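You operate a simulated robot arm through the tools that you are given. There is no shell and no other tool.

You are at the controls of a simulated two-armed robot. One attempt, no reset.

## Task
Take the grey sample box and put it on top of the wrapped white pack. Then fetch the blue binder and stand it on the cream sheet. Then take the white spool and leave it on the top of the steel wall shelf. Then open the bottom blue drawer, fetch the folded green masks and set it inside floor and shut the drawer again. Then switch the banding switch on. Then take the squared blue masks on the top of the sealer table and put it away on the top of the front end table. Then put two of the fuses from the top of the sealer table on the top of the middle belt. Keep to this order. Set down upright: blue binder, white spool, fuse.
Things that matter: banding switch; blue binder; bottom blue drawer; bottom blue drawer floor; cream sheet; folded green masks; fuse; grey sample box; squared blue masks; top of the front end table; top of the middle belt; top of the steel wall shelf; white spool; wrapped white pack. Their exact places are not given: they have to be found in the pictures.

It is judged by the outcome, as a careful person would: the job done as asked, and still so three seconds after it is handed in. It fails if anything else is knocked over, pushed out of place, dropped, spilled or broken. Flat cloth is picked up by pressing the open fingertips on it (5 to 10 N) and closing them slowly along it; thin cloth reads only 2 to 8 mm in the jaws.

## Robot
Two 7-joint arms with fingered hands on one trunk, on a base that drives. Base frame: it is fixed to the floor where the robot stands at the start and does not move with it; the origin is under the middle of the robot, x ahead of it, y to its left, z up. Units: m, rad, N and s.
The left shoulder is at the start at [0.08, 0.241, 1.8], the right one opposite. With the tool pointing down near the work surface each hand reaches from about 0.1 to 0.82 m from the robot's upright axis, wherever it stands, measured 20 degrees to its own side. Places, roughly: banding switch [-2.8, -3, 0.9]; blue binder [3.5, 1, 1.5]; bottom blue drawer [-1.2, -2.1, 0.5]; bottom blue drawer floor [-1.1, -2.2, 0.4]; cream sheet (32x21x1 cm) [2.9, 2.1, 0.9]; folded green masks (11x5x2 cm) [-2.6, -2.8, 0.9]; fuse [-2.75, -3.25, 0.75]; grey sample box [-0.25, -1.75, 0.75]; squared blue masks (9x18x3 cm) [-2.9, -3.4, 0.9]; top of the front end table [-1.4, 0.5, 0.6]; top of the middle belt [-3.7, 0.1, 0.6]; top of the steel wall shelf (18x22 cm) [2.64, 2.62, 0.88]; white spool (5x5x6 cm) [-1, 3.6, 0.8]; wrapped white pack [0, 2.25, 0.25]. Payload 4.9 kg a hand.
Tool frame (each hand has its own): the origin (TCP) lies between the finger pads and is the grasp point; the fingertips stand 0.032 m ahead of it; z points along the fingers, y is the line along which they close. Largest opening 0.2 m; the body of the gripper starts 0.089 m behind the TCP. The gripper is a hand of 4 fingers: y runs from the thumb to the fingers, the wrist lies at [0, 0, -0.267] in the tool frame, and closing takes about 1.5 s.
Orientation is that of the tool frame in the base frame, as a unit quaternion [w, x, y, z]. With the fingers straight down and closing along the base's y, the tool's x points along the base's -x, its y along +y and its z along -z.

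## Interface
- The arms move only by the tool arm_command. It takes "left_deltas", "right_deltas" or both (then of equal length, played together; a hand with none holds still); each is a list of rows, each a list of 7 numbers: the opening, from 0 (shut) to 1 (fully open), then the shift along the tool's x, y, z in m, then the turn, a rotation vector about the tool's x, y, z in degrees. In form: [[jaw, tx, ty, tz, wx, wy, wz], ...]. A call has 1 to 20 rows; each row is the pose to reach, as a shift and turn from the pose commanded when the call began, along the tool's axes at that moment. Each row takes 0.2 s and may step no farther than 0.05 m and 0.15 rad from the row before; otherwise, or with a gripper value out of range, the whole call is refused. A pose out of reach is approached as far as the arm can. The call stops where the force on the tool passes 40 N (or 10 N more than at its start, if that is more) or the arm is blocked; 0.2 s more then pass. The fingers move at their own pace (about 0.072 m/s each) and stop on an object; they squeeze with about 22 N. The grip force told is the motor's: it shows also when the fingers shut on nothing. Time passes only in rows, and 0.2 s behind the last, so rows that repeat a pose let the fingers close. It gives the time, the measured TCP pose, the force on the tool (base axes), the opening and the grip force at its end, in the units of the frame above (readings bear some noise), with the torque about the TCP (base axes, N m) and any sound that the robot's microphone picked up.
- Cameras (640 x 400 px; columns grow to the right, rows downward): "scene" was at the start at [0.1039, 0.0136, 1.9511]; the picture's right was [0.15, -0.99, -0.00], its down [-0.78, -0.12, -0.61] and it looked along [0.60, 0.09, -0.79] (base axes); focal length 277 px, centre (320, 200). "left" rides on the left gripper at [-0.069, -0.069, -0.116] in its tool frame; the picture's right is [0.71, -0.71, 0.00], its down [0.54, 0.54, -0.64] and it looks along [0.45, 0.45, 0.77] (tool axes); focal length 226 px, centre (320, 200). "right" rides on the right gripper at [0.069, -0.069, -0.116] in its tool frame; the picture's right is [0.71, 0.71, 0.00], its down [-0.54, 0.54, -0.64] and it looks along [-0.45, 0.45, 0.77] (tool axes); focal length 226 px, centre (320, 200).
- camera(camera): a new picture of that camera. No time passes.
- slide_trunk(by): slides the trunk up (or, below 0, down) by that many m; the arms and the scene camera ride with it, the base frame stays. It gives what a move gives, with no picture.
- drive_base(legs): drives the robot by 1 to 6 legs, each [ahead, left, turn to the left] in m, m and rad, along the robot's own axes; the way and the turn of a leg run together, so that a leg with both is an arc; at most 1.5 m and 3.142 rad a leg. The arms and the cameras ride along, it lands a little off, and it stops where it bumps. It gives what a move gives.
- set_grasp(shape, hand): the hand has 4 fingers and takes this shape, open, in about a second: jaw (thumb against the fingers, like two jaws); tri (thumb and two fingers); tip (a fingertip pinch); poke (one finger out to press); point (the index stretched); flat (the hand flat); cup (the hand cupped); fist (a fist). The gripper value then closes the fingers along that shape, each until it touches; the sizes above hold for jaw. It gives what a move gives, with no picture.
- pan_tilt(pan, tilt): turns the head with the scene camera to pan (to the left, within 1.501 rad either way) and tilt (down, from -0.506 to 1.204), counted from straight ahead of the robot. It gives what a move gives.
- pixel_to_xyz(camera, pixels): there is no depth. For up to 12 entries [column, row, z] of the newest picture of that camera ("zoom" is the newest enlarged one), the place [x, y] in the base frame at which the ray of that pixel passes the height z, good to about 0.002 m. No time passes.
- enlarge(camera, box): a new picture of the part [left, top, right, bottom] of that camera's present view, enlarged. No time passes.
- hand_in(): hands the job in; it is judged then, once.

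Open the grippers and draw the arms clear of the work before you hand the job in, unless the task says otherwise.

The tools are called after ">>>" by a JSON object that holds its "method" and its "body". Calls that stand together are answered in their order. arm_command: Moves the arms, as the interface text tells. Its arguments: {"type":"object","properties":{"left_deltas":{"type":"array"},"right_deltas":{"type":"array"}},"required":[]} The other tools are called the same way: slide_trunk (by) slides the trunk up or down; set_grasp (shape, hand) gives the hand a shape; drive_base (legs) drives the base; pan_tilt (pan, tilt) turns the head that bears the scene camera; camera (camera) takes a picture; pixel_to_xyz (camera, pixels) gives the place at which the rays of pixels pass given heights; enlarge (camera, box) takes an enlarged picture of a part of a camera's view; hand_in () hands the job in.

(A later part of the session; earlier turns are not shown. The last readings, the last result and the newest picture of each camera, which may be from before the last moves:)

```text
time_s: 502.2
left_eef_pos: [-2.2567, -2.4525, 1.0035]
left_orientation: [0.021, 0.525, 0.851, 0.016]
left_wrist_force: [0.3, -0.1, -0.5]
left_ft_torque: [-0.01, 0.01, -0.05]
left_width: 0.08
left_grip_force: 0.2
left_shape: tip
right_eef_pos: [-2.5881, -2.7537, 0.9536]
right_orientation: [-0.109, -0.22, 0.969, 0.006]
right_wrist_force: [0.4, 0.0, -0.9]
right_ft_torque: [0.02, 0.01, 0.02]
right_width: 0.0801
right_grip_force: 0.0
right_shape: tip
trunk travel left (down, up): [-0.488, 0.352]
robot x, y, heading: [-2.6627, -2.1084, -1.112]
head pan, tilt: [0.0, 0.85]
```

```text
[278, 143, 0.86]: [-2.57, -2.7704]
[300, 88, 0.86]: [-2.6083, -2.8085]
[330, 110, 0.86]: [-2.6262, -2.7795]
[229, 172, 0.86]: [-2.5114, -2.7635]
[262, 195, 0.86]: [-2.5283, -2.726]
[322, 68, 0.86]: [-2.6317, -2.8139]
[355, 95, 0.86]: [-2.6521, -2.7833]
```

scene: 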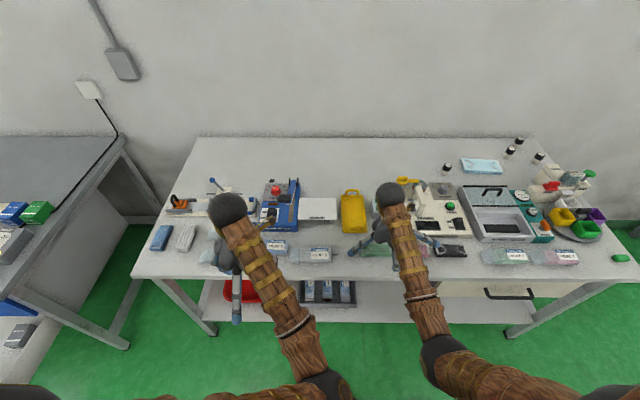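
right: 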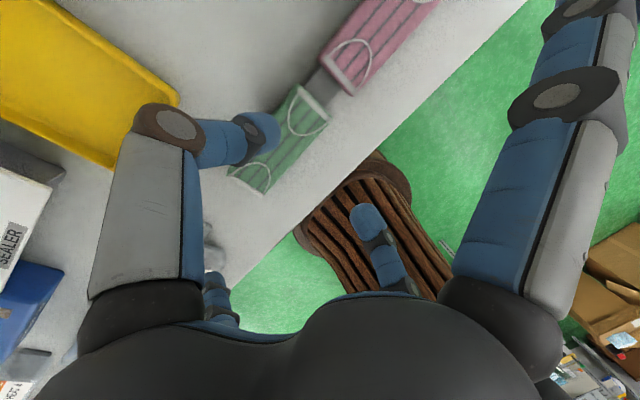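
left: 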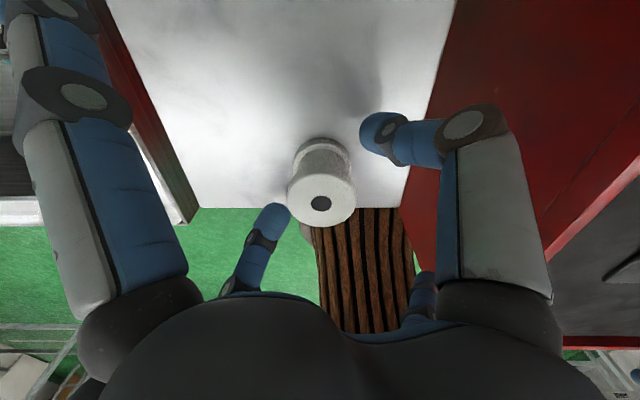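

Centre confirmed at (-2.5685,-2.7695). I move over it and descend to z≈0.92.

>>> {"method": "arm_command", "body": {"right_deltas": [[0.4, -0.0122, -0.0125, -0.002, 0, 0, 0], [0.4, -0.0173, -0.023, -0.005, 0, 0, 0], [0.4, -0.0243, -0.025, 0.0278, 0, 0, 0], [0.4, -0.0243, -0.025, 0.0278, 0, 0, 0]]}}

>>> {"method": "camera", "body": {"camera": "right"}}

```text
time_s: 503.2
left_eef_pos: [-2.256, -2.4543, 1.0027]
left_orientation: [0.022, 0.525, 0.851, 0.016]
left_wrist_force: [-0.6, 0.4, -0.5]
left_ft_torque: [-0.01, 0.0, -0.02]
left_width: 0.0799
left_grip_force: 0.0
left_shape: tip
right_eef_pos: [-2.5617, -2.7665, 0.9184]
right_orientation: [-0.109, -0.219, 0.97, 0.005]
right_wrist_force: [-0.3, 0.1, -0.6]
right_ft_torque: [0.0, 0.02, -0.04]
right_width: 0.0805
right_grip_force: 0.0
right_shape: tip
trunk travel left (down, up): [-0.488, 0.352]
robot x, y, heading: [-2.6634, -2.1067, -1.109]
head pan, tilt: [0.0, 0.85]
```

```text
taken
```

right: 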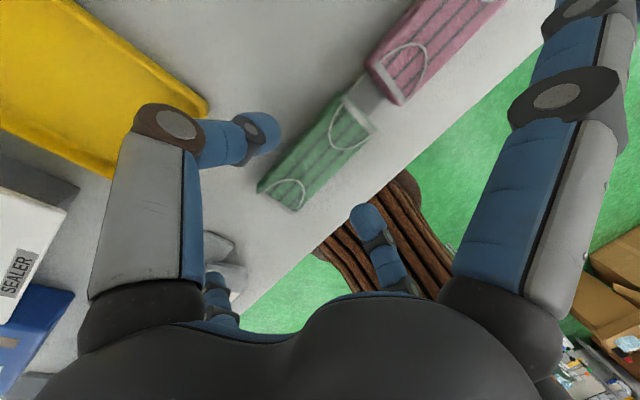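

Reachable and aligned. To keep the lower left side finger off the "HEAT 5" bag I reduce the roll by 4°, shift 2.8 cm toward the masks' right half, and descend part way.

>>> {"method": "arm_command", "body": {"right_deltas": [[0.4, 0.0137, -0.0001, 0.0029, 0, -2, 0], [0.4, 0.0274, -0.0003, 0.0058, 0, -4, 0], [0.4, 0.0232, -0.0015, 0.0253, 0, -4, 0], [0.4, 0.0232, -0.0015, 0.0253, 0, -4, 0]]}}

>>> {"method": "camera", "body": {"camera": "right"}}

>>> {"method": "camera", "body": {"camera": "scene"}}

>>> {"method": "enlarge", "body": {"camera": "scene", "box": [330, 190, 490, 290]}}

```text
time_s: 504.2
left_eef_pos: [-2.2558, -2.4535, 1.0025]
left_orientation: [0.021, 0.526, 0.85, 0.016]
left_wrist_force: [-0.8, 0.0, 1.0]
left_ft_torque: [0.01, 0.0, -0.01]
left_width: 0.0797
left_grip_force: 0.0
left_shape: tip
right_eef_pos: [-2.5881, -2.7804, 0.8987]
right_orientation: [-0.076, -0.219, 0.973, 0.014]
right_wrist_force: [-0.1, -0.5, 0.0]
right_ft_torque: [-0.02, -0.04, 0.0]
right_width: 0.0802
right_grip_force: 0.1
right_shape: tip
trunk travel left (down, up): [-0.488, 0.352]
robot x, y, heading: [-2.6629, -2.1107, -1.111]
head pan, tilt: [0.0, 0.85]
```

```text
taken
```

right: 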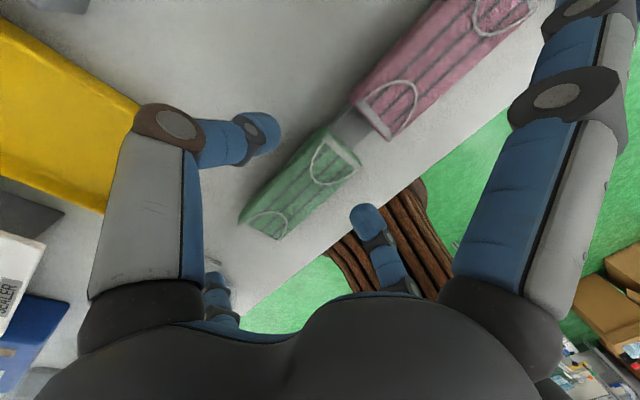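

```text
taken
```

scene: 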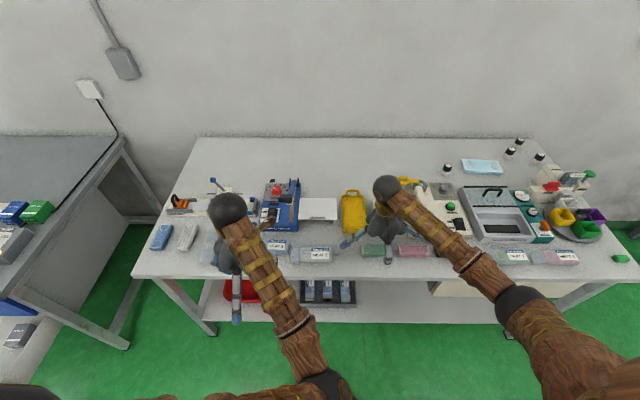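

```text
4.00 times, centred on (410, 240) of scene
```

zoom: 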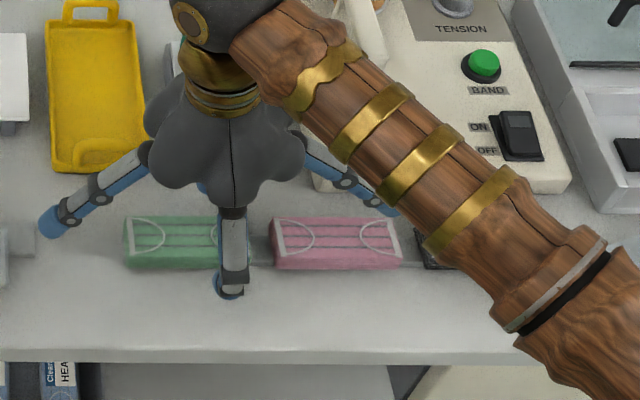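

>>> {"method": "pixel_to_xyz", "body": {"camera": "zoom", "pixels": [[173, 232, 0.86], [126, 228, 0.86], [220, 228, 0.86], [228, 290, 0.87], [232, 262, 0.88], [275, 228, 0.86], [20, 250, 0.87], [520, 130, 0.95]]}}

>>> {"method": "pixel_to_xyz", "body": {"camera": "right", "pixels": [[298, 180, 0.86], [330, 128, 0.86], [362, 160, 0.86], [240, 218, 0.86], [275, 238, 0.86]]}}

```text
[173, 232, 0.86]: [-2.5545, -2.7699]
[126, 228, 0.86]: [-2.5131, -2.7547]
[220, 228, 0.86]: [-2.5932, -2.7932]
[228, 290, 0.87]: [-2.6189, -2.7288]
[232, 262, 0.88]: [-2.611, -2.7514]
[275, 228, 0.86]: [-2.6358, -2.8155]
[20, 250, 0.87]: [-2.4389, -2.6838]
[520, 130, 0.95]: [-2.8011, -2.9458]
```

```text
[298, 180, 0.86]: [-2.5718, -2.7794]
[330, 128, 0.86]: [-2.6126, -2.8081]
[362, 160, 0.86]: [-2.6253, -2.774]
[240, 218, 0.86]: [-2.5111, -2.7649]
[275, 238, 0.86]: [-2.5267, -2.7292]
```

The pinch line lies ~2.5 cm right of the masks' centre as intended. I descend to z≈0.878 and close slowly.

>>> {"method": "arm_command", "body": {"right_deltas": [[0.4, -0.0015, -0.0006, 0.0104, 0, 0, 0], [0.4, -0.003, -0.0013, 0.0208, 0, 0, 0], [0.4, -0.003, -0.0013, 0.0208, 0, 0, 0]]}}

>>> {"method": "camera", "body": {"camera": "right"}}

```text
time_s: 505.0
left_eef_pos: [-2.2568, -2.4538, 1.0025]
left_orientation: [0.022, 0.525, 0.851, 0.016]
left_wrist_force: [0.5, 0.4, -0.1]
left_ft_torque: [0.02, -0.01, -0.02]
left_width: 0.0798
left_grip_force: 0.1
left_shape: tip
right_eef_pos: [-2.5868, -2.778, 0.8782]
right_orientation: [-0.075, -0.219, 0.973, 0.014]
right_wrist_force: [0.3, -0.9, 0.5]
right_ft_torque: [0.02, -0.01, -0.01]
right_width: 0.0804
right_grip_force: 0.0
right_shape: tip
trunk travel left (down, up): [-0.488, 0.352]
robot x, y, heading: [-2.6615, -2.1096, -1.116]
head pan, tilt: [0.0, 0.85]
```

```text
taken
```

right: 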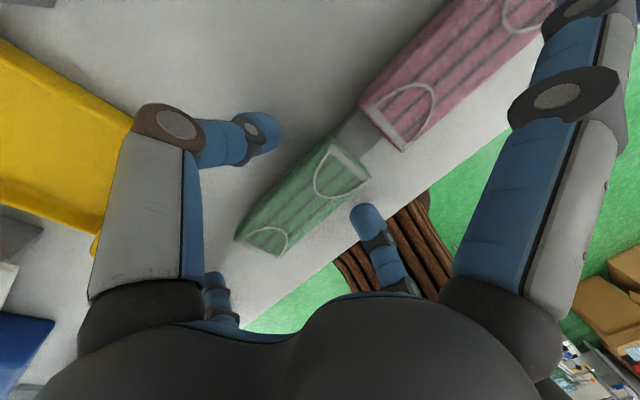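

No contact yet, masks between thumb (262,130) and finger (365,215). I close slowly.

>>> {"method": "arm_command", "body": {"right_deltas": [[0.34, 0, 0, 0, 0, 0, 0], [0.3, 0, 0, 0, 0, 0, 0], [0.27, 0, 0, 0, 0, 0, 0], [0.24, 0, 0, 0, 0, 0, 0], [0.21, 0, 0, 0, 0, 0, 0], [0.18, 0, 0, 0, 0, 0, 0], [0.15, 0, 0, 0, 0, 0, 0], [0.15, 0, 0, 0, 0, 0, 0], [0.15, 0, 0, 0, 0, 0, 0]]}}

>>> {"method": "camera", "body": {"camera": "right"}}

```text
time_s: 507.0
left_eef_pos: [-2.2569, -2.4522, 1.0035]
left_orientation: [0.022, 0.525, 0.851, 0.017]
left_wrist_force: [0.2, -0.5, 0.9]
left_ft_torque: [0.02, -0.06, 0.0]
left_width: 0.0799
left_grip_force: 0.1
left_shape: tip
right_eef_pos: [-2.5874, -2.7785, 0.8785]
right_orientation: [-0.076, -0.219, 0.973, 0.014]
right_wrist_force: [-0.4, 0.4, 0.9]
right_ft_torque: [-0.02, 0.01, 0.0]
right_width: 0.039
right_grip_force: 21.8
right_shape: tip
trunk travel left (down, up): [-0.488, 0.352]
robot x, y, heading: [-2.6682, -2.1057, -1.111]
head pan, tilt: [0.0, 0.85]
```

```text
taken
```

right: 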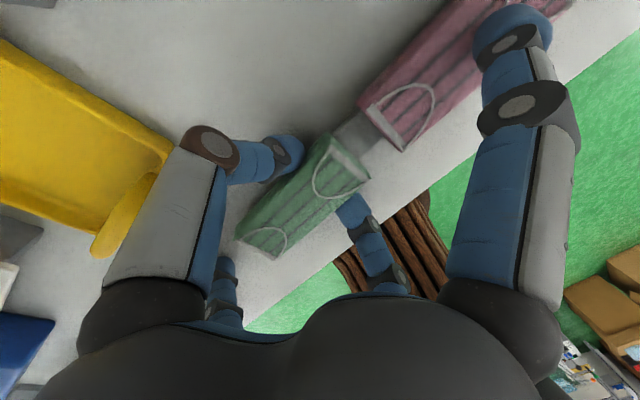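

Gripped (39 mm, 22 N), pink untouched. I lift straight up 10 cm.

>>> {"method": "arm_command", "body": {"right_deltas": [[0.15, 0.0014, 0.0006, -0.0099, 0, 0, 0], [0.15, 0.0043, 0.0018, -0.0297, 0, 0, 0], [0.15, 0.0085, 0.0036, -0.0594, 0, 0, 0], [0.15, 0.0142, 0.006, -0.0989, 0, 0, 0], [0.15, 0.0142, 0.006, -0.0989, 0, 0, 0]]}}

>>> {"method": "camera", "body": {"camera": "right"}}

>>> {"method": "camera", "body": {"camera": "scene"}}

```text
time_s: 508.2
left_eef_pos: [-2.2555, -2.4548, 1.0032]
left_orientation: [0.021, 0.524, 0.851, 0.017]
left_wrist_force: [0.2, 0.6, -0.3]
left_ft_torque: [0.01, 0.03, 0.0]
left_width: 0.0799
left_grip_force: 0.0
left_shape: tip
right_eef_pos: [-2.5848, -2.7776, 0.9781]
right_orientation: [-0.076, -0.219, 0.973, 0.014]
right_wrist_force: [-0.2, -0.3, -1.1]
right_ft_torque: [0.02, 0.01, 0.01]
right_width: 0.0394
right_grip_force: 22.1
right_shape: tip
trunk travel left (down, up): [-0.488, 0.352]
robot x, y, heading: [-2.6692, -2.1042, -1.114]
head pan, tilt: [0.0, 0.85]
```

```text
taken
```

right: 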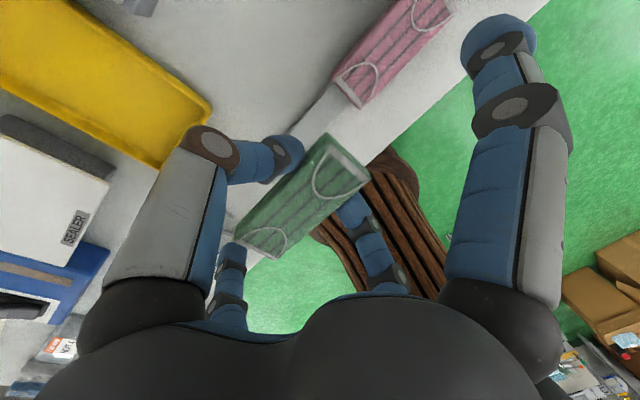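

```text
taken
```

scene: 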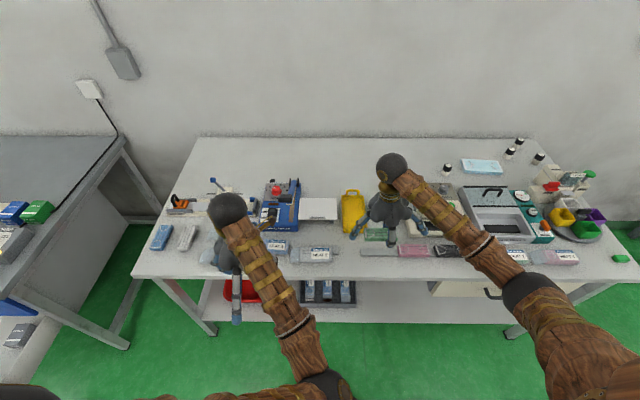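

The green masks are lifted. I back off from the table, then yaw the hand 45° back toward its natural pose and draw it in for the drive.

>>> {"method": "drive_base", "body": {"legs": [[-0.4, 0, 0]]}}

>>> {"method": "arm_command", "body": {"right_deltas": [[0.15, 0, 0.015, -0.01, 0, 0, 7.5], [0.15, 0, 0.03, -0.02, 0, 0, 15], [0.15, 0, 0.045, -0.03, 0, 0, 22.5], [0.15, 0, 0.06, -0.04, 0, 0, 30], [0.15, 0, 0.08, -0.05, 0, 0, 37.5], [0.15, 0, 0.1, -0.06, 0, 0, 45], [0.15, 0, 0.12, -0.06, 0, 0, 45], [0.15, 0, 0.12, -0.06, 0, 0, 45]]}}

>>> {"method": "camera", "body": {"camera": "right"}}

>>> {"method": "camera", "body": {"camera": "scene"}}

```text
time_s: 510.7
left_eef_pos: [-2.4327, -2.0982, 1.0029]
left_orientation: [0.022, 0.526, 0.85, 0.016]
left_wrist_force: [0.1, 0.3, 0.1]
left_ft_torque: [0.01, -0.02, 0.0]
left_width: 0.0796
left_grip_force: 0.2
left_shape: tip
right_eef_pos: [-2.7618, -2.422, 0.9778]
right_orientation: [-0.075, -0.219, 0.973, 0.013]
right_wrist_force: [-0.2, -0.3, -0.1]
right_ft_torque: [0.04, 0.0, -0.01]
right_width: 0.039
right_grip_force: 21.3
right_shape: tip
trunk travel left (down, up): [-0.488, 0.352]
robot x, y, heading: [-2.8402, -1.7541, -1.116]
head pan, tilt: [0.0, 0.85]
```

```text
time_s: 512.5
left_eef_pos: [-2.4324, -2.0978, 1.0031]
left_orientation: [0.021, 0.526, 0.85, 0.017]
left_wrist_force: [-0.6, 0.0, 0.2]
left_ft_torque: [-0.04, -0.02, -0.05]
left_width: 0.0801
left_grip_force: 0.1
left_shape: tip
right_eef_pos: [-2.8039, -2.3134, 1.0435]
right_orientation: [-0.075, 0.171, 0.982, -0.017]
right_wrist_force: [-0.4, 0.3, -0.1]
right_ft_torque: [0.0, 0.02, 0.02]
right_width: 0.0388
right_grip_force: 22.0
right_shape: tip
trunk travel left (down, up): [-0.488, 0.352]
robot x, y, heading: [-2.844, -1.7549, -1.112]
head pan, tilt: [0.0, 0.85]
```

```text
taken
```

right: 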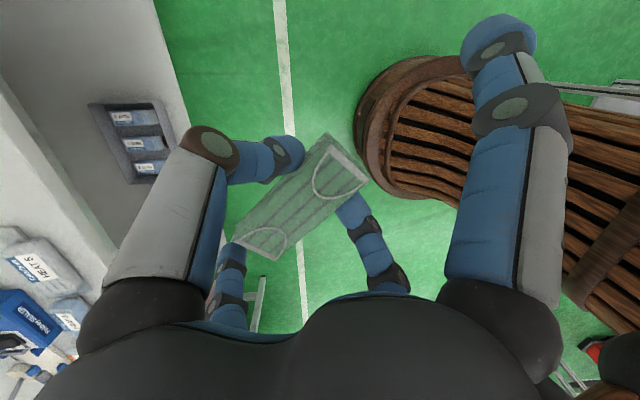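

```text
taken
```

scene: 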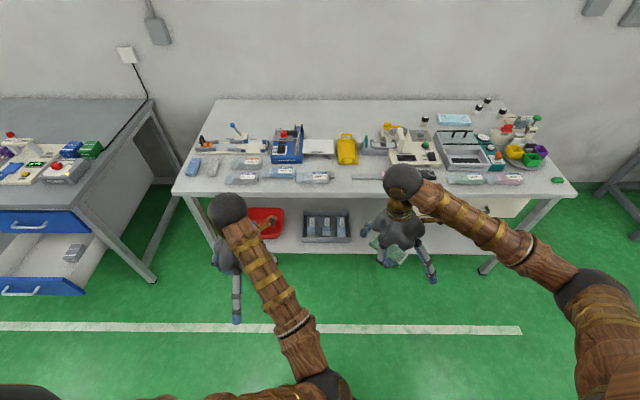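

I drive left 1.24 m to stand in front of the open drawer.

>>> {"method": "drive_base", "body": {"legs": [[0, 1.24, 0]]}}

>>> {"method": "pan_tilt", "body": {"pan": 0.1, "tilt": 0.95}}

>>> {"method": "camera", "body": {"camera": "scene"}}

>>> {"method": "enlarge", "body": {"camera": "scene", "box": [220, 120, 460, 270]}}

```text
time_s: 518.8
left_eef_pos: [-1.311, -1.5356, 1.0016]
left_orientation: [0.021, 0.521, 0.853, 0.016]
left_wrist_force: [0.1, -1.0, 0.4]
left_ft_torque: [0.0, 0.0, -0.02]
left_width: 0.0797
left_grip_force: 0.2
left_shape: tip
right_eef_pos: [-1.6807, -1.7536, 1.0433]
right_orientation: [-0.074, 0.166, 0.983, -0.018]
right_wrist_force: [-0.1, 0.1, -0.1]
right_ft_torque: [0.0, 0.04, 0.01]
right_width: 0.039
right_grip_force: 22.1
right_shape: tip
trunk travel left (down, up): [-0.488, 0.352]
robot x, y, heading: [-1.7235, -1.192, -1.099]
head pan, tilt: [0.0, 0.85]
```

```text
time_s: 519.5
left_eef_pos: [-1.3112, -1.5338, 1.0024]
left_orientation: [0.022, 0.521, 0.853, 0.016]
left_wrist_force: [-0.4, -0.6, 0.7]
left_ft_torque: [0.0, 0.02, -0.02]
left_width: 0.08
left_grip_force: 0.1
left_shape: tip
right_eef_pos: [-1.6803, -1.7537, 1.044]
right_orientation: [-0.075, 0.165, 0.983, -0.017]
right_wrist_force: [-0.3, 0.1, -0.7]
right_ft_torque: [-0.02, 0.0, 0.01]
right_width: 0.039
right_grip_force: 21.9
right_shape: tip
trunk travel left (down, up): [-0.488, 0.352]
robot x, y, heading: [-1.7248, -1.1939, -1.101]
head pan, tilt: [0.099, 0.949]
```

```text
taken
```

scene: 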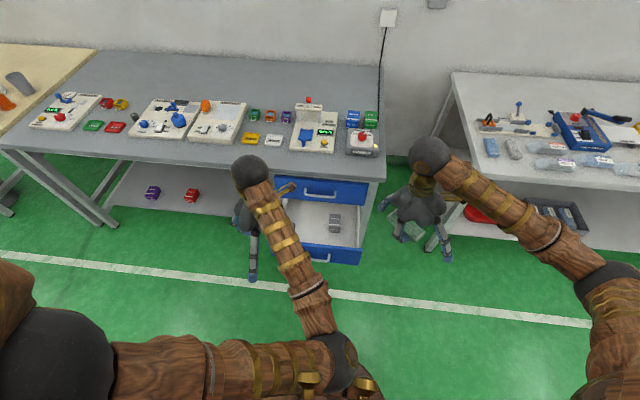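

```text
2.67 times, centred on (340, 195) of scene
```

zoom: 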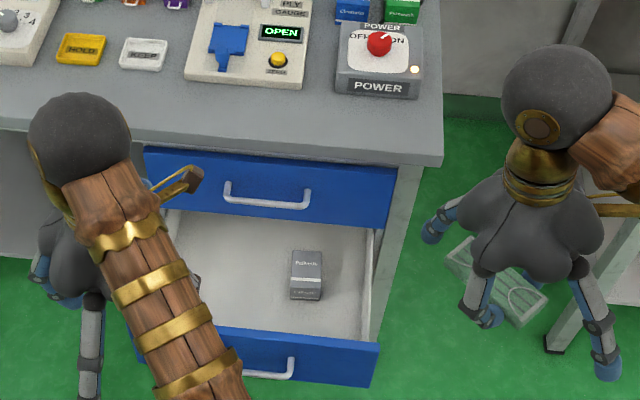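

Through this view I compute the drawer's panel, interior and the grey box positions.

>>> {"method": "pixel_to_xyz", "body": {"camera": "zoom", "pixels": [[378, 343, 0.62], [250, 335, 0.62], [360, 335, 0.62], [306, 252, 0.51], [293, 297, 0.455], [320, 300, 0.455], [372, 230, 0.58], [268, 204, 0.645], [180, 212, 0.455], [390, 225, 0.62], [365, 330, 0.455]]}}

```text
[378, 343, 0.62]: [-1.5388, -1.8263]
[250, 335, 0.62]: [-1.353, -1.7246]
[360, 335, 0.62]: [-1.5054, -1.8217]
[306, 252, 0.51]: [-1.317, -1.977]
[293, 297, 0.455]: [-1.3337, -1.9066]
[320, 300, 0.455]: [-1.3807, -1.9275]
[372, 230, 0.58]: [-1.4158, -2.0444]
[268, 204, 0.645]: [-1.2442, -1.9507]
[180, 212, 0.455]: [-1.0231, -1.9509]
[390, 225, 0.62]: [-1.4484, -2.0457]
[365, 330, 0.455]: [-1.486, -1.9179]
```

The exposed interior is only ~0.22 m deep, tight for the hand. I'll first pull the drawer out further with the left hand from inside its front panel. I lower the trunk 0.3 m and close the left pinch.

>>> {"method": "slide_trunk", "body": {"by": -0.3}}

>>> {"method": "arm_command", "body": {"left_deltas": [[0.1, 0, 0, -0.04, 0, 0, 0], [0.1, 0, 0, -0.08, 0, 0, 0], [0.1, -0.04, -0.005, -0.1, 0, 0, 0], [0.1, -0.08, -0.01, -0.1, 0, 0, 0], [0.1, -0.12, -0.01, -0.1, 0, 0, 0], [0.1, -0.16, -0.01, -0.1, 0, 0, 0], [0.1, -0.2, -0.01, -0.1, 0, 0, 0], [0.1, -0.225, -0.01, -0.1, 0, 0, 0], [0.1, -0.225, -0.01, -0.1, 0, 0, 0]]}}

>>> {"method": "camera", "body": {"camera": "left"}}

>>> {"method": "camera", "body": {"camera": "scene"}}

```text
time_s: 522.5
left_eef_pos: [-1.3106, -1.5335, 0.7033]
left_orientation: [0.02, 0.521, 0.853, 0.016]
left_wrist_force: [0.1, 0.1, -1.0]
left_ft_torque: [0.0, -0.02, -0.01]
left_width: 0.0802
left_grip_force: 0.1
left_shape: tip
right_eef_pos: [-1.6806, -1.755, 0.7428]
right_orientation: [-0.075, 0.165, 0.983, -0.018]
right_wrist_force: [0.6, -0.2, -0.5]
right_ft_torque: [-0.01, 0.02, -0.02]
right_width: 0.0393
right_grip_force: 22.5
right_shape: tip
trunk travel left (down, up): [-0.188, 0.652]
robot x, y, heading: [-1.7222, -1.1963, -1.1]
head pan, tilt: [0.099, 0.949]
```

```text
time_s: 524.5
left_eef_pos: [-1.2252, -1.7403, 0.8051]
left_orientation: [0.021, 0.521, 0.853, 0.017]
left_wrist_force: [-0.8, -0.1, -0.2]
left_ft_torque: [-0.06, -0.02, 0.03]
left_width: 0.0204
left_grip_force: 0.1
left_shape: tip
right_eef_pos: [-1.6801, -1.7552, 0.7422]
right_orientation: [-0.075, 0.165, 0.983, -0.016]
right_wrist_force: [-0.1, -0.3, 0.4]
right_ft_torque: [0.0, 0.01, 0.02]
right_width: 0.0389
right_grip_force: 22.5
right_shape: tip
trunk travel left (down, up): [-0.188, 0.652]
robot x, y, heading: [-1.7242, -1.1916, -1.101]
head pan, tilt: [0.099, 0.949]
```

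```text
taken
```

left: 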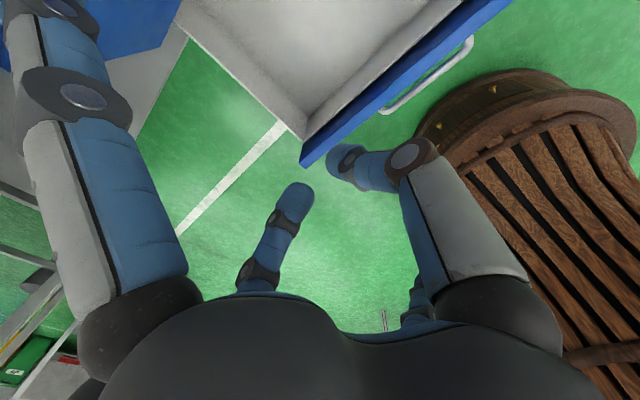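

```text
taken
```

scene: 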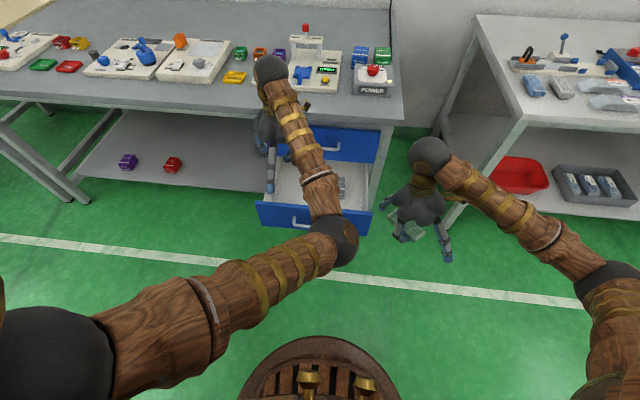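

I check where the drawer's front-left corner is relative to the left hand: panel corner at left-camera (302,162), inner corner ≈(312,137).

>>> {"method": "pixel_to_xyz", "body": {"camera": "left", "pixels": [[302, 162, 0.62], [312, 137, 0.62], [400, 60, 0.62], [425, 62, 0.62], [290, 110, 0.6], [215, 45, 0.6], [385, 112, 0.54], [470, 40, 0.54]]}}

>>> {"method": "enlarge", "body": {"camera": "left", "box": [160, 0, 500, 212]}}

```text
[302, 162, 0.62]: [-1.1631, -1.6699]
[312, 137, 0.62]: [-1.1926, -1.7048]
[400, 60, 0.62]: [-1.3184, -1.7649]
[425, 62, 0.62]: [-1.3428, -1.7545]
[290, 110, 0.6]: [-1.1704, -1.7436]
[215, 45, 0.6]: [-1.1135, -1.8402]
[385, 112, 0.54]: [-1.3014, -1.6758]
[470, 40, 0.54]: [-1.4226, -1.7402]
```

```text
1.88 times, centred on (330, 106) of left
```

zoom: 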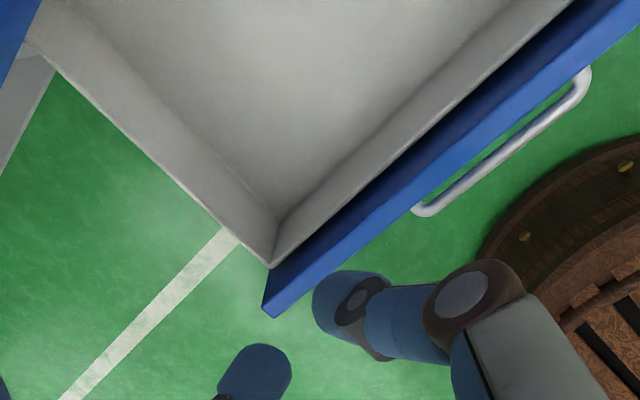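

The hand is inside over the front-left corner. I close the pinch fully, shift 2 cm right and descend so the fingertips sit ~5 cm below the panel's top edge.

>>> {"method": "arm_command", "body": {"left_deltas": [[0, 0, -0.01, 0, 0, 0, 0], [0, 0, -0.0185, 0.03, 0, 0, 0], [0, 0, -0.0185, 0.07, 0, 0, 0], [0, 0, -0.0185, 0.11, 0, 0, 0], [0, 0, -0.0185, 0.15, 0, 0, 0], [0, 0, -0.0185, 0.18, 0, 0, 0], [0, 0, -0.0185, 0.205, 0, 0, 0], [0, 0, -0.0185, 0.205, 0, 0, 0]]}}

>>> {"method": "camera", "body": {"camera": "left"}}

>>> {"method": "camera", "body": {"camera": "scene"}}

```text
time_s: 526.3
left_eef_pos: [-1.2289, -1.7487, 0.6009]
left_orientation: [0.021, 0.52, 0.854, 0.016]
left_wrist_force: [0.8, -0.1, -0.5]
left_ft_torque: [0.0, 0.02, 0.02]
left_width: 0.0
left_grip_force: 22.1
left_shape: tip
right_eef_pos: [-1.6806, -1.7531, 0.7426]
right_orientation: [-0.075, 0.166, 0.983, -0.018]
right_wrist_force: [-0.4, 0.7, -0.6]
right_ft_torque: [0.04, -0.02, -0.01]
right_width: 0.0392
right_grip_force: 22.0
right_shape: tip
trunk travel left (down, up): [-0.188, 0.652]
robot x, y, heading: [-1.727, -1.1951, -1.097]
head pan, tilt: [0.099, 0.949]
```

```text
taken
```

left: 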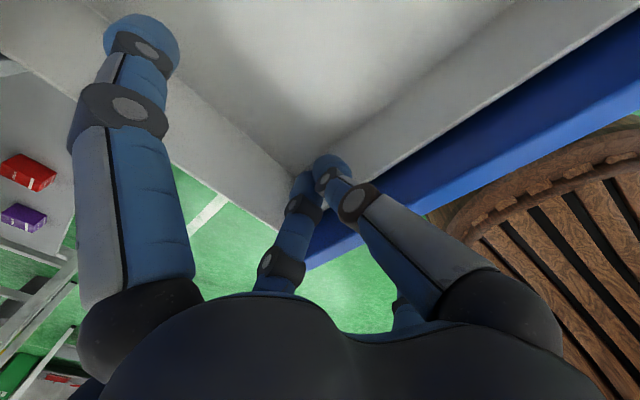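

```text
taken
```

scene: 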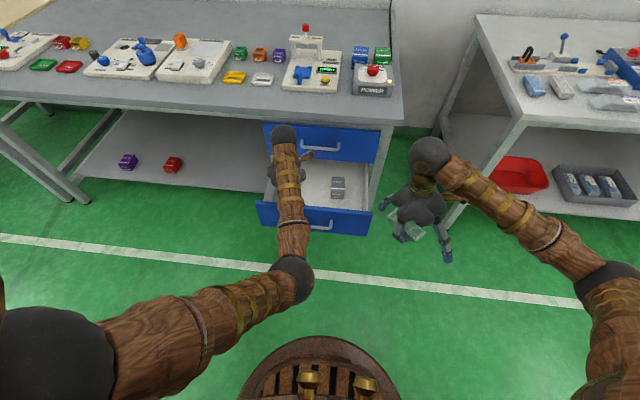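

The fingertips are inside behind the front wall. I drive back 0.15 m to pull the drawer further out.

>>> {"method": "drive_base", "body": {"legs": [[-0.15, 0, 0]]}}

>>> {"method": "camera", "body": {"camera": "scene"}}

>>> {"method": "camera", "body": {"camera": "left"}}

```text
time_s: 527.8
left_eef_pos: [-1.2917, -1.6245, 0.6013]
left_orientation: [0.028, 0.522, 0.853, 0.012]
left_wrist_force: [1.0, -3.7, 0.3]
left_ft_torque: [0.0, -0.04, -0.01]
left_width: 0.0
left_grip_force: 22.1
left_shape: tip
right_eef_pos: [-1.746, -1.6269, 0.7428]
right_orientation: [-0.073, 0.166, 0.983, -0.017]
right_wrist_force: [-0.4, -0.4, -0.4]
right_ft_torque: [0.02, 0.02, 0.0]
right_width: 0.0391
right_grip_force: 21.8
right_shape: tip
trunk travel left (down, up): [-0.188, 0.652]
robot x, y, heading: [-1.7864, -1.063, -1.101]
head pan, tilt: [0.099, 0.949]
stopped in leg 1: the force on the tool passed its limit at 60 N (the readings are from after the stop); the commanded pose is now the measured one
```

```text
taken
```

scene: 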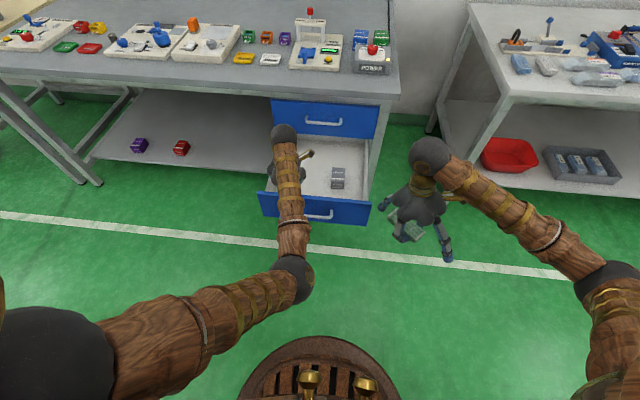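

```text
taken
```

left: 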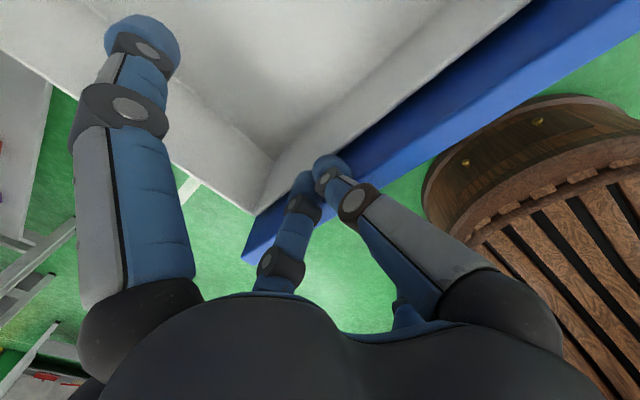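

The drawer reached its end stop (60 N). I relax the left hand forward and lift it out.

>>> {"method": "arm_command", "body": {"left_deltas": [[0, -0.02, 0, 0, 0, 0, 0], [0, -0.03, 0, -0.02, 0, 0, 0], [0, -0.03, 0, -0.06, 0, 0, 0], [0, -0.03, 0, -0.1, 0, 0, 0], [0, -0.03, 0, -0.14, 0, 0, 0], [0, -0.03, 0, -0.18, 0, 0, 0], [0.1, -0.01, 0.03, -0.2, 0, 0, 0], [0.2, 0.02, 0.06, -0.2, 0, 0, 0], [0.3, 0.05, 0.09, -0.2, 0, 0, 0]]}}

>>> {"method": "camera", "body": {"camera": "scene"}}

>>> {"method": "enlarge", "body": {"camera": "scene", "box": [230, 80, 450, 240]}}

```text
time_s: 529.8
left_eef_pos: [-1.2485, -1.5353, 0.8054]
left_orientation: [0.028, 0.522, 0.852, 0.012]
left_wrist_force: [-0.2, 0.4, 1.0]
left_ft_torque: [-0.01, 0.02, -0.02]
left_width: 0.0596
left_grip_force: 0.0
left_shape: tip
right_eef_pos: [-1.747, -1.6251, 0.7441]
right_orientation: [-0.074, 0.166, 0.983, -0.017]
right_wrist_force: [-0.4, -0.8, 0.3]
right_ft_torque: [-0.01, 0.02, 0.01]
right_width: 0.0392
right_grip_force: 22.3
right_shape: tip
trunk travel left (down, up): [-0.188, 0.652]
robot x, y, heading: [-1.7877, -1.064, -1.104]
head pan, tilt: [0.099, 0.949]
```

```text
taken
```

scene: 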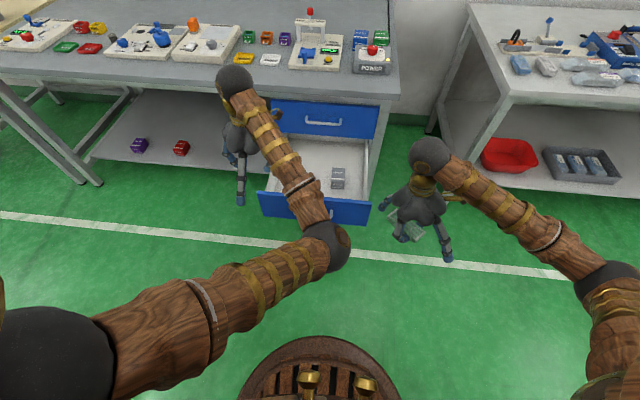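

```text
2.50 times, centred on (340, 160) of scene
```

zoom: 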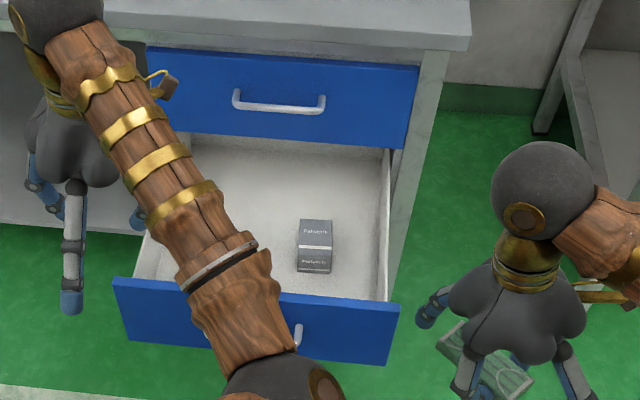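

The drawer is further out now. I recompute its panel, floor region and the grey box.

>>> {"method": "pixel_to_xyz", "body": {"camera": "zoom", "pixels": [[390, 305, 0.62], [300, 296, 0.6], [380, 300, 0.6], [300, 143, 0.62], [298, 272, 0.455], [331, 272, 0.455], [317, 222, 0.51], [140, 278, 0.6], [385, 160, 0.6], [280, 107, 0.71], [150, 240, 0.6]]}}

```text
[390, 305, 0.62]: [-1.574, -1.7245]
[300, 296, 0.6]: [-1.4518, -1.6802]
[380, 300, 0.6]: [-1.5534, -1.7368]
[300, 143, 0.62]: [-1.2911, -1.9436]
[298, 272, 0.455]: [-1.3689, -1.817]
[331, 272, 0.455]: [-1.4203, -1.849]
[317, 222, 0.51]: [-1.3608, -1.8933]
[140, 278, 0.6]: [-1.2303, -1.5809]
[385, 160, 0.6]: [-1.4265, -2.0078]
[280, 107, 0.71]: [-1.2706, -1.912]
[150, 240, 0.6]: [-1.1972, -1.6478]
```

Interior now spans N 0.885–1.19; grey box at right-back. Masks go to N≈1.02, E≈−1.905. I retract the left hand and move the base 0.35 m left and 0.2 m ahead.

>>> {"method": "arm_command", "body": {"left_deltas": [[0.3, 0.045, 0, -0.02, 0, 0, 0], [0.3, 0.09, 0, -0.04, 0, 0, 0], [0.3, 0.13, 0, -0.06, 0, 0, 0]]}}

>>> {"method": "drive_base", "body": {"legs": [[0.0, 0.35, -0.02], [0.2, 0, 0]]}}

>>> {"method": "pan_tilt", "body": {"pan": 0.0, "tilt": 1.0}}

>>> {"method": "camera", "body": {"camera": "scene"}}

>>> {"method": "camera", "body": {"camera": "right"}}

```text
time_s: 530.5
left_eef_pos: [-1.3114, -1.4206, 0.8587]
left_orientation: [0.029, 0.521, 0.853, 0.012]
left_wrist_force: [0.8, 0.4, 0.2]
left_ft_torque: [-0.04, 0.0, -0.02]
left_width: 0.0596
left_grip_force: 0.1
left_shape: tip
right_eef_pos: [-1.7457, -1.6259, 0.7442]
right_orientation: [-0.073, 0.166, 0.983, -0.018]
right_wrist_force: [-0.1, 0.0, 0.3]
right_ft_torque: [-0.04, 0.03, 0.0]
right_width: 0.0393
right_grip_force: 21.7
right_shape: tip
trunk travel left (down, up): [-0.188, 0.652]
robot x, y, heading: [-1.7912, -1.065, -1.101]
head pan, tilt: [0.099, 0.949]
```

```text
time_s: 534.0
left_eef_pos: [-0.9254, -1.4629, 0.8586]
left_orientation: [0.028, 0.529, 0.848, 0.012]
left_wrist_force: [0.4, 0.2, -0.4]
left_ft_torque: [0.02, 0.03, 0.0]
left_width: 0.0597
left_grip_force: 0.0
left_shape: tip
right_eef_pos: [-1.3647, -1.6581, 0.7428]
right_orientation: [-0.074, 0.176, 0.982, -0.015]
right_wrist_force: [0.0, -0.1, -1.9]
right_ft_torque: [0.0, -0.03, -0.02]
right_width: 0.0393
right_grip_force: 21.8
right_shape: tip
trunk travel left (down, up): [-0.188, 0.652]
robot x, y, heading: [-1.395, -1.0953, -1.121]
head pan, tilt: [0.099, 0.949]
```

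```text
time_s: 534.7
left_eef_pos: [-0.9252, -1.4623, 0.8586]
left_orientation: [0.028, 0.529, 0.848, 0.013]
left_wrist_force: [0.5, -1.1, 0.2]
left_ft_torque: [0.01, 0.0, 0.03]
left_width: 0.0595
left_grip_force: 0.0
left_shape: tip
right_eef_pos: [-1.363, -1.6586, 0.744]
right_orientation: [-0.075, 0.175, 0.982, -0.016]
right_wrist_force: [-0.8, 0.0, -0.6]
right_ft_torque: [0.01, -0.02, -0.01]
right_width: 0.0395
right_grip_force: 21.8
right_shape: tip
trunk travel left (down, up): [-0.188, 0.652]
robot x, y, heading: [-1.3969, -1.0941, -1.126]
head pan, tilt: [0.0, 1.0]
```

```text
taken
```

scene: 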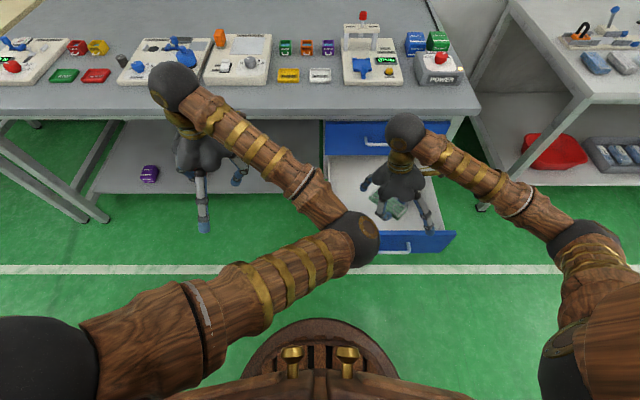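

```text
taken
```

right: 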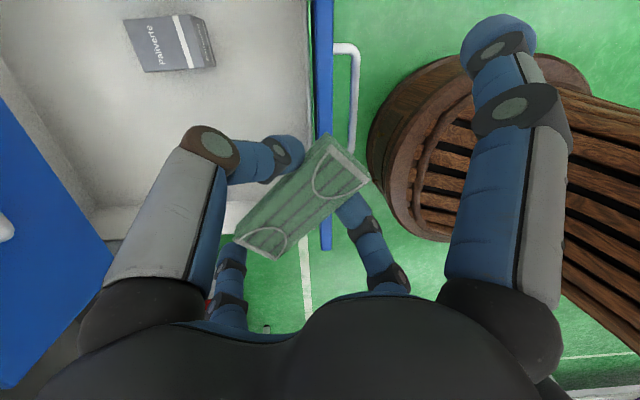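

The right view shows the drawer interior and grey box. I verify the wall positions from this camera.

>>> {"method": "pixel_to_xyz", "body": {"camera": "right", "pixels": [[307, 60, 0.6], [307, 120, 0.6], [95, 210, 0.455], [30, 90, 0.6], [190, 70, 0.455], [125, 70, 0.455], [318, 60, 0.62], [100, 235, 0.6]]}}

>>> {"method": "enlarge", "body": {"camera": "right", "box": [0, 0, 360, 270]}}

```text
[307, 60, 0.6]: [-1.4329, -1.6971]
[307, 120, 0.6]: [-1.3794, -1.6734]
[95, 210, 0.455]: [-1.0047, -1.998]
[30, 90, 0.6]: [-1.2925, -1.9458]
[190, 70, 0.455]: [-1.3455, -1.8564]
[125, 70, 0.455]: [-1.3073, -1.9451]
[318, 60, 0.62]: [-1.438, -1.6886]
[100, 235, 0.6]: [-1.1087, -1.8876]
```

```text
1.48 times, centred on (180, 135) of right
```

zoom: 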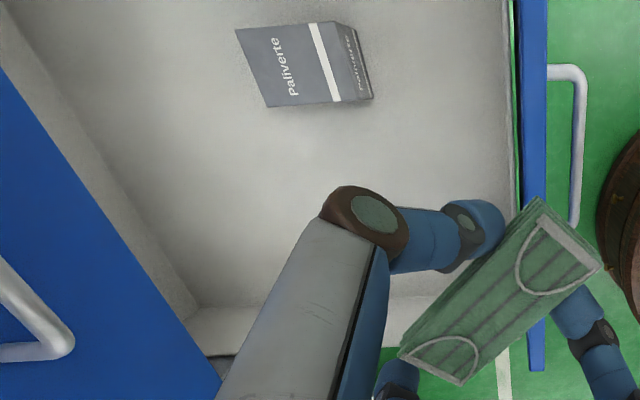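

Consistent (front inner wall N≈0.895). I move the masks forward and left over the free floor area.

>>> {"method": "arm_command", "body": {"right_deltas": [[0.15, -0.0402, -0.0182, -0.0047, 0, 0, 0], [0.15, -0.0803, -0.0365, -0.0093, 0, 0, 0], [0.15, -0.1205, -0.0547, -0.014, 0, 0, 0], [0.15, -0.1262, -0.0524, 0.0256, 0, 0, 0], [0.15, -0.1262, -0.0524, 0.0256, 0, 0, 0]]}}

>>> {"method": "camera", "body": {"camera": "right"}}

>>> {"method": "camera", "body": {"camera": "scene"}}

```text
time_s: 535.9
left_eef_pos: [-0.9237, -1.4616, 0.8573]
left_orientation: [0.028, 0.529, 0.848, 0.012]
left_wrist_force: [-0.1, -0.7, 0.6]
left_ft_torque: [0.0, 0.04, 0.0]
left_width: 0.0595
left_grip_force: 0.0
left_shape: tip
right_eef_pos: [-1.2695, -1.7505, 0.7034]
right_orientation: [-0.074, 0.175, 0.982, -0.017]
right_wrist_force: [0.3, -0.3, 0.2]
right_ft_torque: [-0.04, 0.03, 0.02]
right_width: 0.0391
right_grip_force: 22.0
right_shape: tip
trunk travel left (down, up): [-0.188, 0.652]
robot x, y, heading: [-1.3995, -1.0928, -1.121]
head pan, tilt: [0.0, 1.0]
```

```text
taken
```

right: 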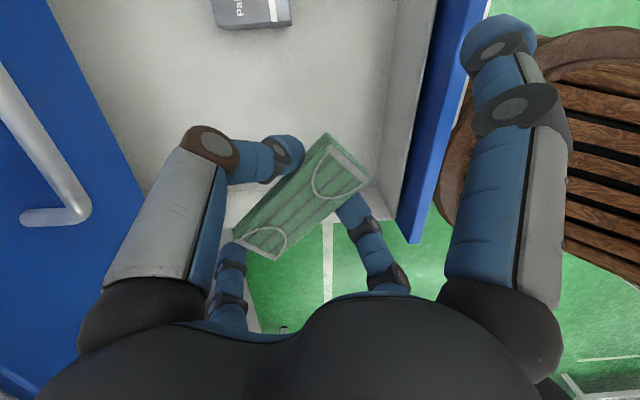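

```text
taken
```

scene: 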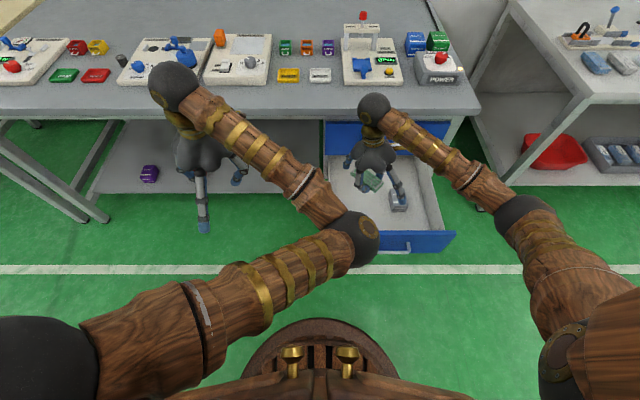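

I check the drawer's left wall in this view before lowering.

>>> {"method": "enlarge", "body": {"camera": "right", "box": [160, 100, 440, 300]}}

>>> {"method": "pixel_to_xyz", "body": {"camera": "right", "pixels": [[378, 195, 0.58], [375, 190, 0.6], [250, 250, 0.58], [355, 185, 0.455], [392, 100, 0.6]]}}

```text
2.00 times, centred on (300, 200) of right
```

zoom: 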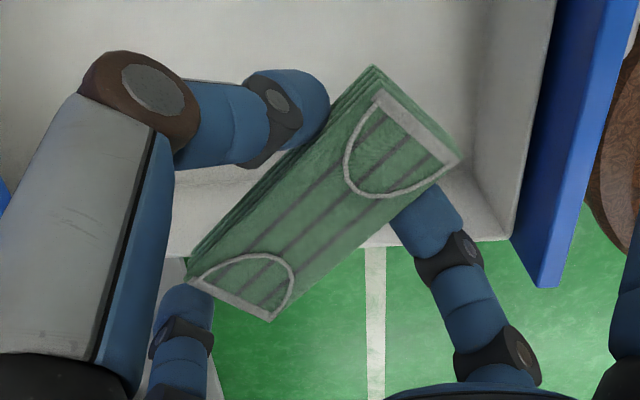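

```text
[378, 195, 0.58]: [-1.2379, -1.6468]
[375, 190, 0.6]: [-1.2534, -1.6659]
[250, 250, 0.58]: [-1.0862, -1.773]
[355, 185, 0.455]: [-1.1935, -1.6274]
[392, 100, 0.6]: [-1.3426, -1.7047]
```

Clearances are fine; I shift 1 cm right and lower to z≈0.525 in steps.

>>> {"method": "arm_command", "body": {"right_deltas": [[0.15, 0.005, -0.001, 0.03, 0, 0, 0], [0.15, -0.002, 0, 0.07, 0, 0, 0], [0.15, -0.008, 0.001, 0.11, 0, 0, 0], [0.15, -0.014, 0.002, 0.15, 0, 0, 0], [0.15, -0.0186, 0.0032, 0.1766, 0, 0, 0], [0.15, -0.0186, 0.0032, 0.1766, 0, 0, 0]]}}

>>> {"method": "camera", "body": {"camera": "right"}}

>>> {"method": "enlarge", "body": {"camera": "scene", "box": [300, 100, 480, 260]}}

```text
time_s: 537.3
left_eef_pos: [-0.9252, -1.4623, 0.8588]
left_orientation: [0.028, 0.53, 0.848, 0.011]
left_wrist_force: [0.3, -0.3, 0.0]
left_ft_torque: [0.02, 0.02, 0.01]
left_width: 0.0599
left_grip_force: 0.0
left_shape: tip
right_eef_pos: [-1.2766, -1.7559, 0.5271]
right_orientation: [-0.075, 0.175, 0.982, -0.016]
right_wrist_force: [0.3, -0.8, 0.0]
right_ft_torque: [0.01, -0.01, -0.02]
right_width: 0.0392
right_grip_force: 22.0
right_shape: tip
trunk travel left (down, up): [-0.188, 0.652]
robot x, y, heading: [-1.3956, -1.0982, -1.124]
head pan, tilt: [0.0, 1.0]
```

```text
taken
```

right: 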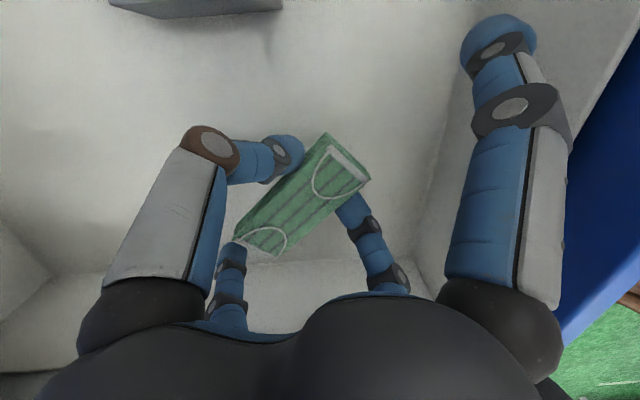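

```text
2.50 times, centred on (390, 180) of scene
```

zoom: 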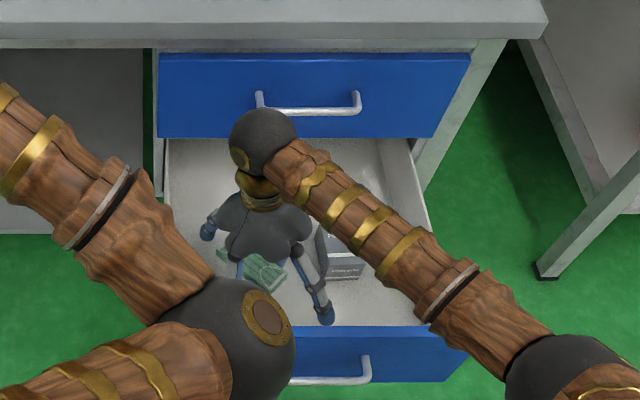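

The masks are inside the drawer. I lower in small steps, feeling for the floor.

>>> {"method": "arm_command", "body": {"right_deltas": [[0.15, -0.0014, 0.0006, 0.0099, 0, 0, 0], [0.15, -0.0025, 0.001, 0.0178, 0, 0, 0], [0.15, -0.0025, 0.001, 0.0178, 0, 0, 0]]}}

>>> {"method": "arm_command", "body": {"right_deltas": [[0.15, -0.0007, 0.0003, 0.005, 0, 0, 0], [0.15, -0.0007, 0.0003, 0.005, 0, 0, 0]]}}

>>> {"method": "arm_command", "body": {"right_deltas": [[0.15, -0.0006, 0.0002, 0.004, 0, 0, 0], [0.15, -0.0006, 0.0002, 0.004, 0, 0, 0]]}}

```text
time_s: 538.1
left_eef_pos: [-0.9251, -1.4622, 0.8587]
left_orientation: [0.028, 0.529, 0.848, 0.013]
left_wrist_force: [0.0, -0.9, 0.3]
left_ft_torque: [0.0, 0.0, -0.01]
left_width: 0.0599
left_grip_force: 0.0
left_shape: tip
right_eef_pos: [-1.2775, -1.7546, 0.5097]
right_orientation: [-0.075, 0.175, 0.982, -0.017]
right_wrist_force: [-0.5, -0.9, -0.3]
right_ft_torque: [-0.02, 0.0, -0.01]
right_width: 0.039
right_grip_force: 22.1
right_shape: tip
trunk travel left (down, up): [-0.188, 0.652]
robot x, y, heading: [-1.3936, -1.0981, -1.117]
head pan, tilt: [0.0, 1.0]
```

```text
time_s: 538.7
left_eef_pos: [-0.9245, -1.4632, 0.8587]
left_orientation: [0.028, 0.529, 0.848, 0.011]
left_wrist_force: [0.6, -0.1, 0.7]
left_ft_torque: [-0.01, 0.01, -0.01]
left_width: 0.0597
left_grip_force: 0.1
left_shape: tip
right_eef_pos: [-1.2784, -1.7554, 0.5022]
right_orientation: [-0.075, 0.176, 0.981, -0.016]
right_wrist_force: [0.5, 0.2, -0.2]
right_ft_torque: [-0.02, 0.01, -0.02]
right_width: 0.0388
right_grip_force: 21.5
right_shape: tip
trunk travel left (down, up): [-0.188, 0.652]
robot x, y, heading: [-1.3939, -1.0995, -1.119]
head pan, tilt: [0.0, 1.0]
```

```text
time_s: 539.3
left_eef_pos: [-0.9249, -1.4631, 0.858]
left_orientation: [0.029, 0.53, 0.848, 0.013]
left_wrist_force: [0.8, 0.2, 0.9]
left_ft_torque: [-0.01, -0.02, -0.02]
left_width: 0.0599
left_grip_force: 0.1
left_shape: tip
right_eef_pos: [-1.2777, -1.7554, 0.499]
right_orientation: [-0.075, 0.175, 0.982, -0.017]
right_wrist_force: [0.4, -0.5, -0.6]
right_ft_torque: [-0.02, -0.03, 0.0]
right_width: 0.0392
right_grip_force: 22.1
right_shape: tip
trunk travel left (down, up): [-0.188, 0.652]
robot x, y, heading: [-1.3983, -1.094, -1.122]
head pan, tilt: [0.0, 1.0]
```

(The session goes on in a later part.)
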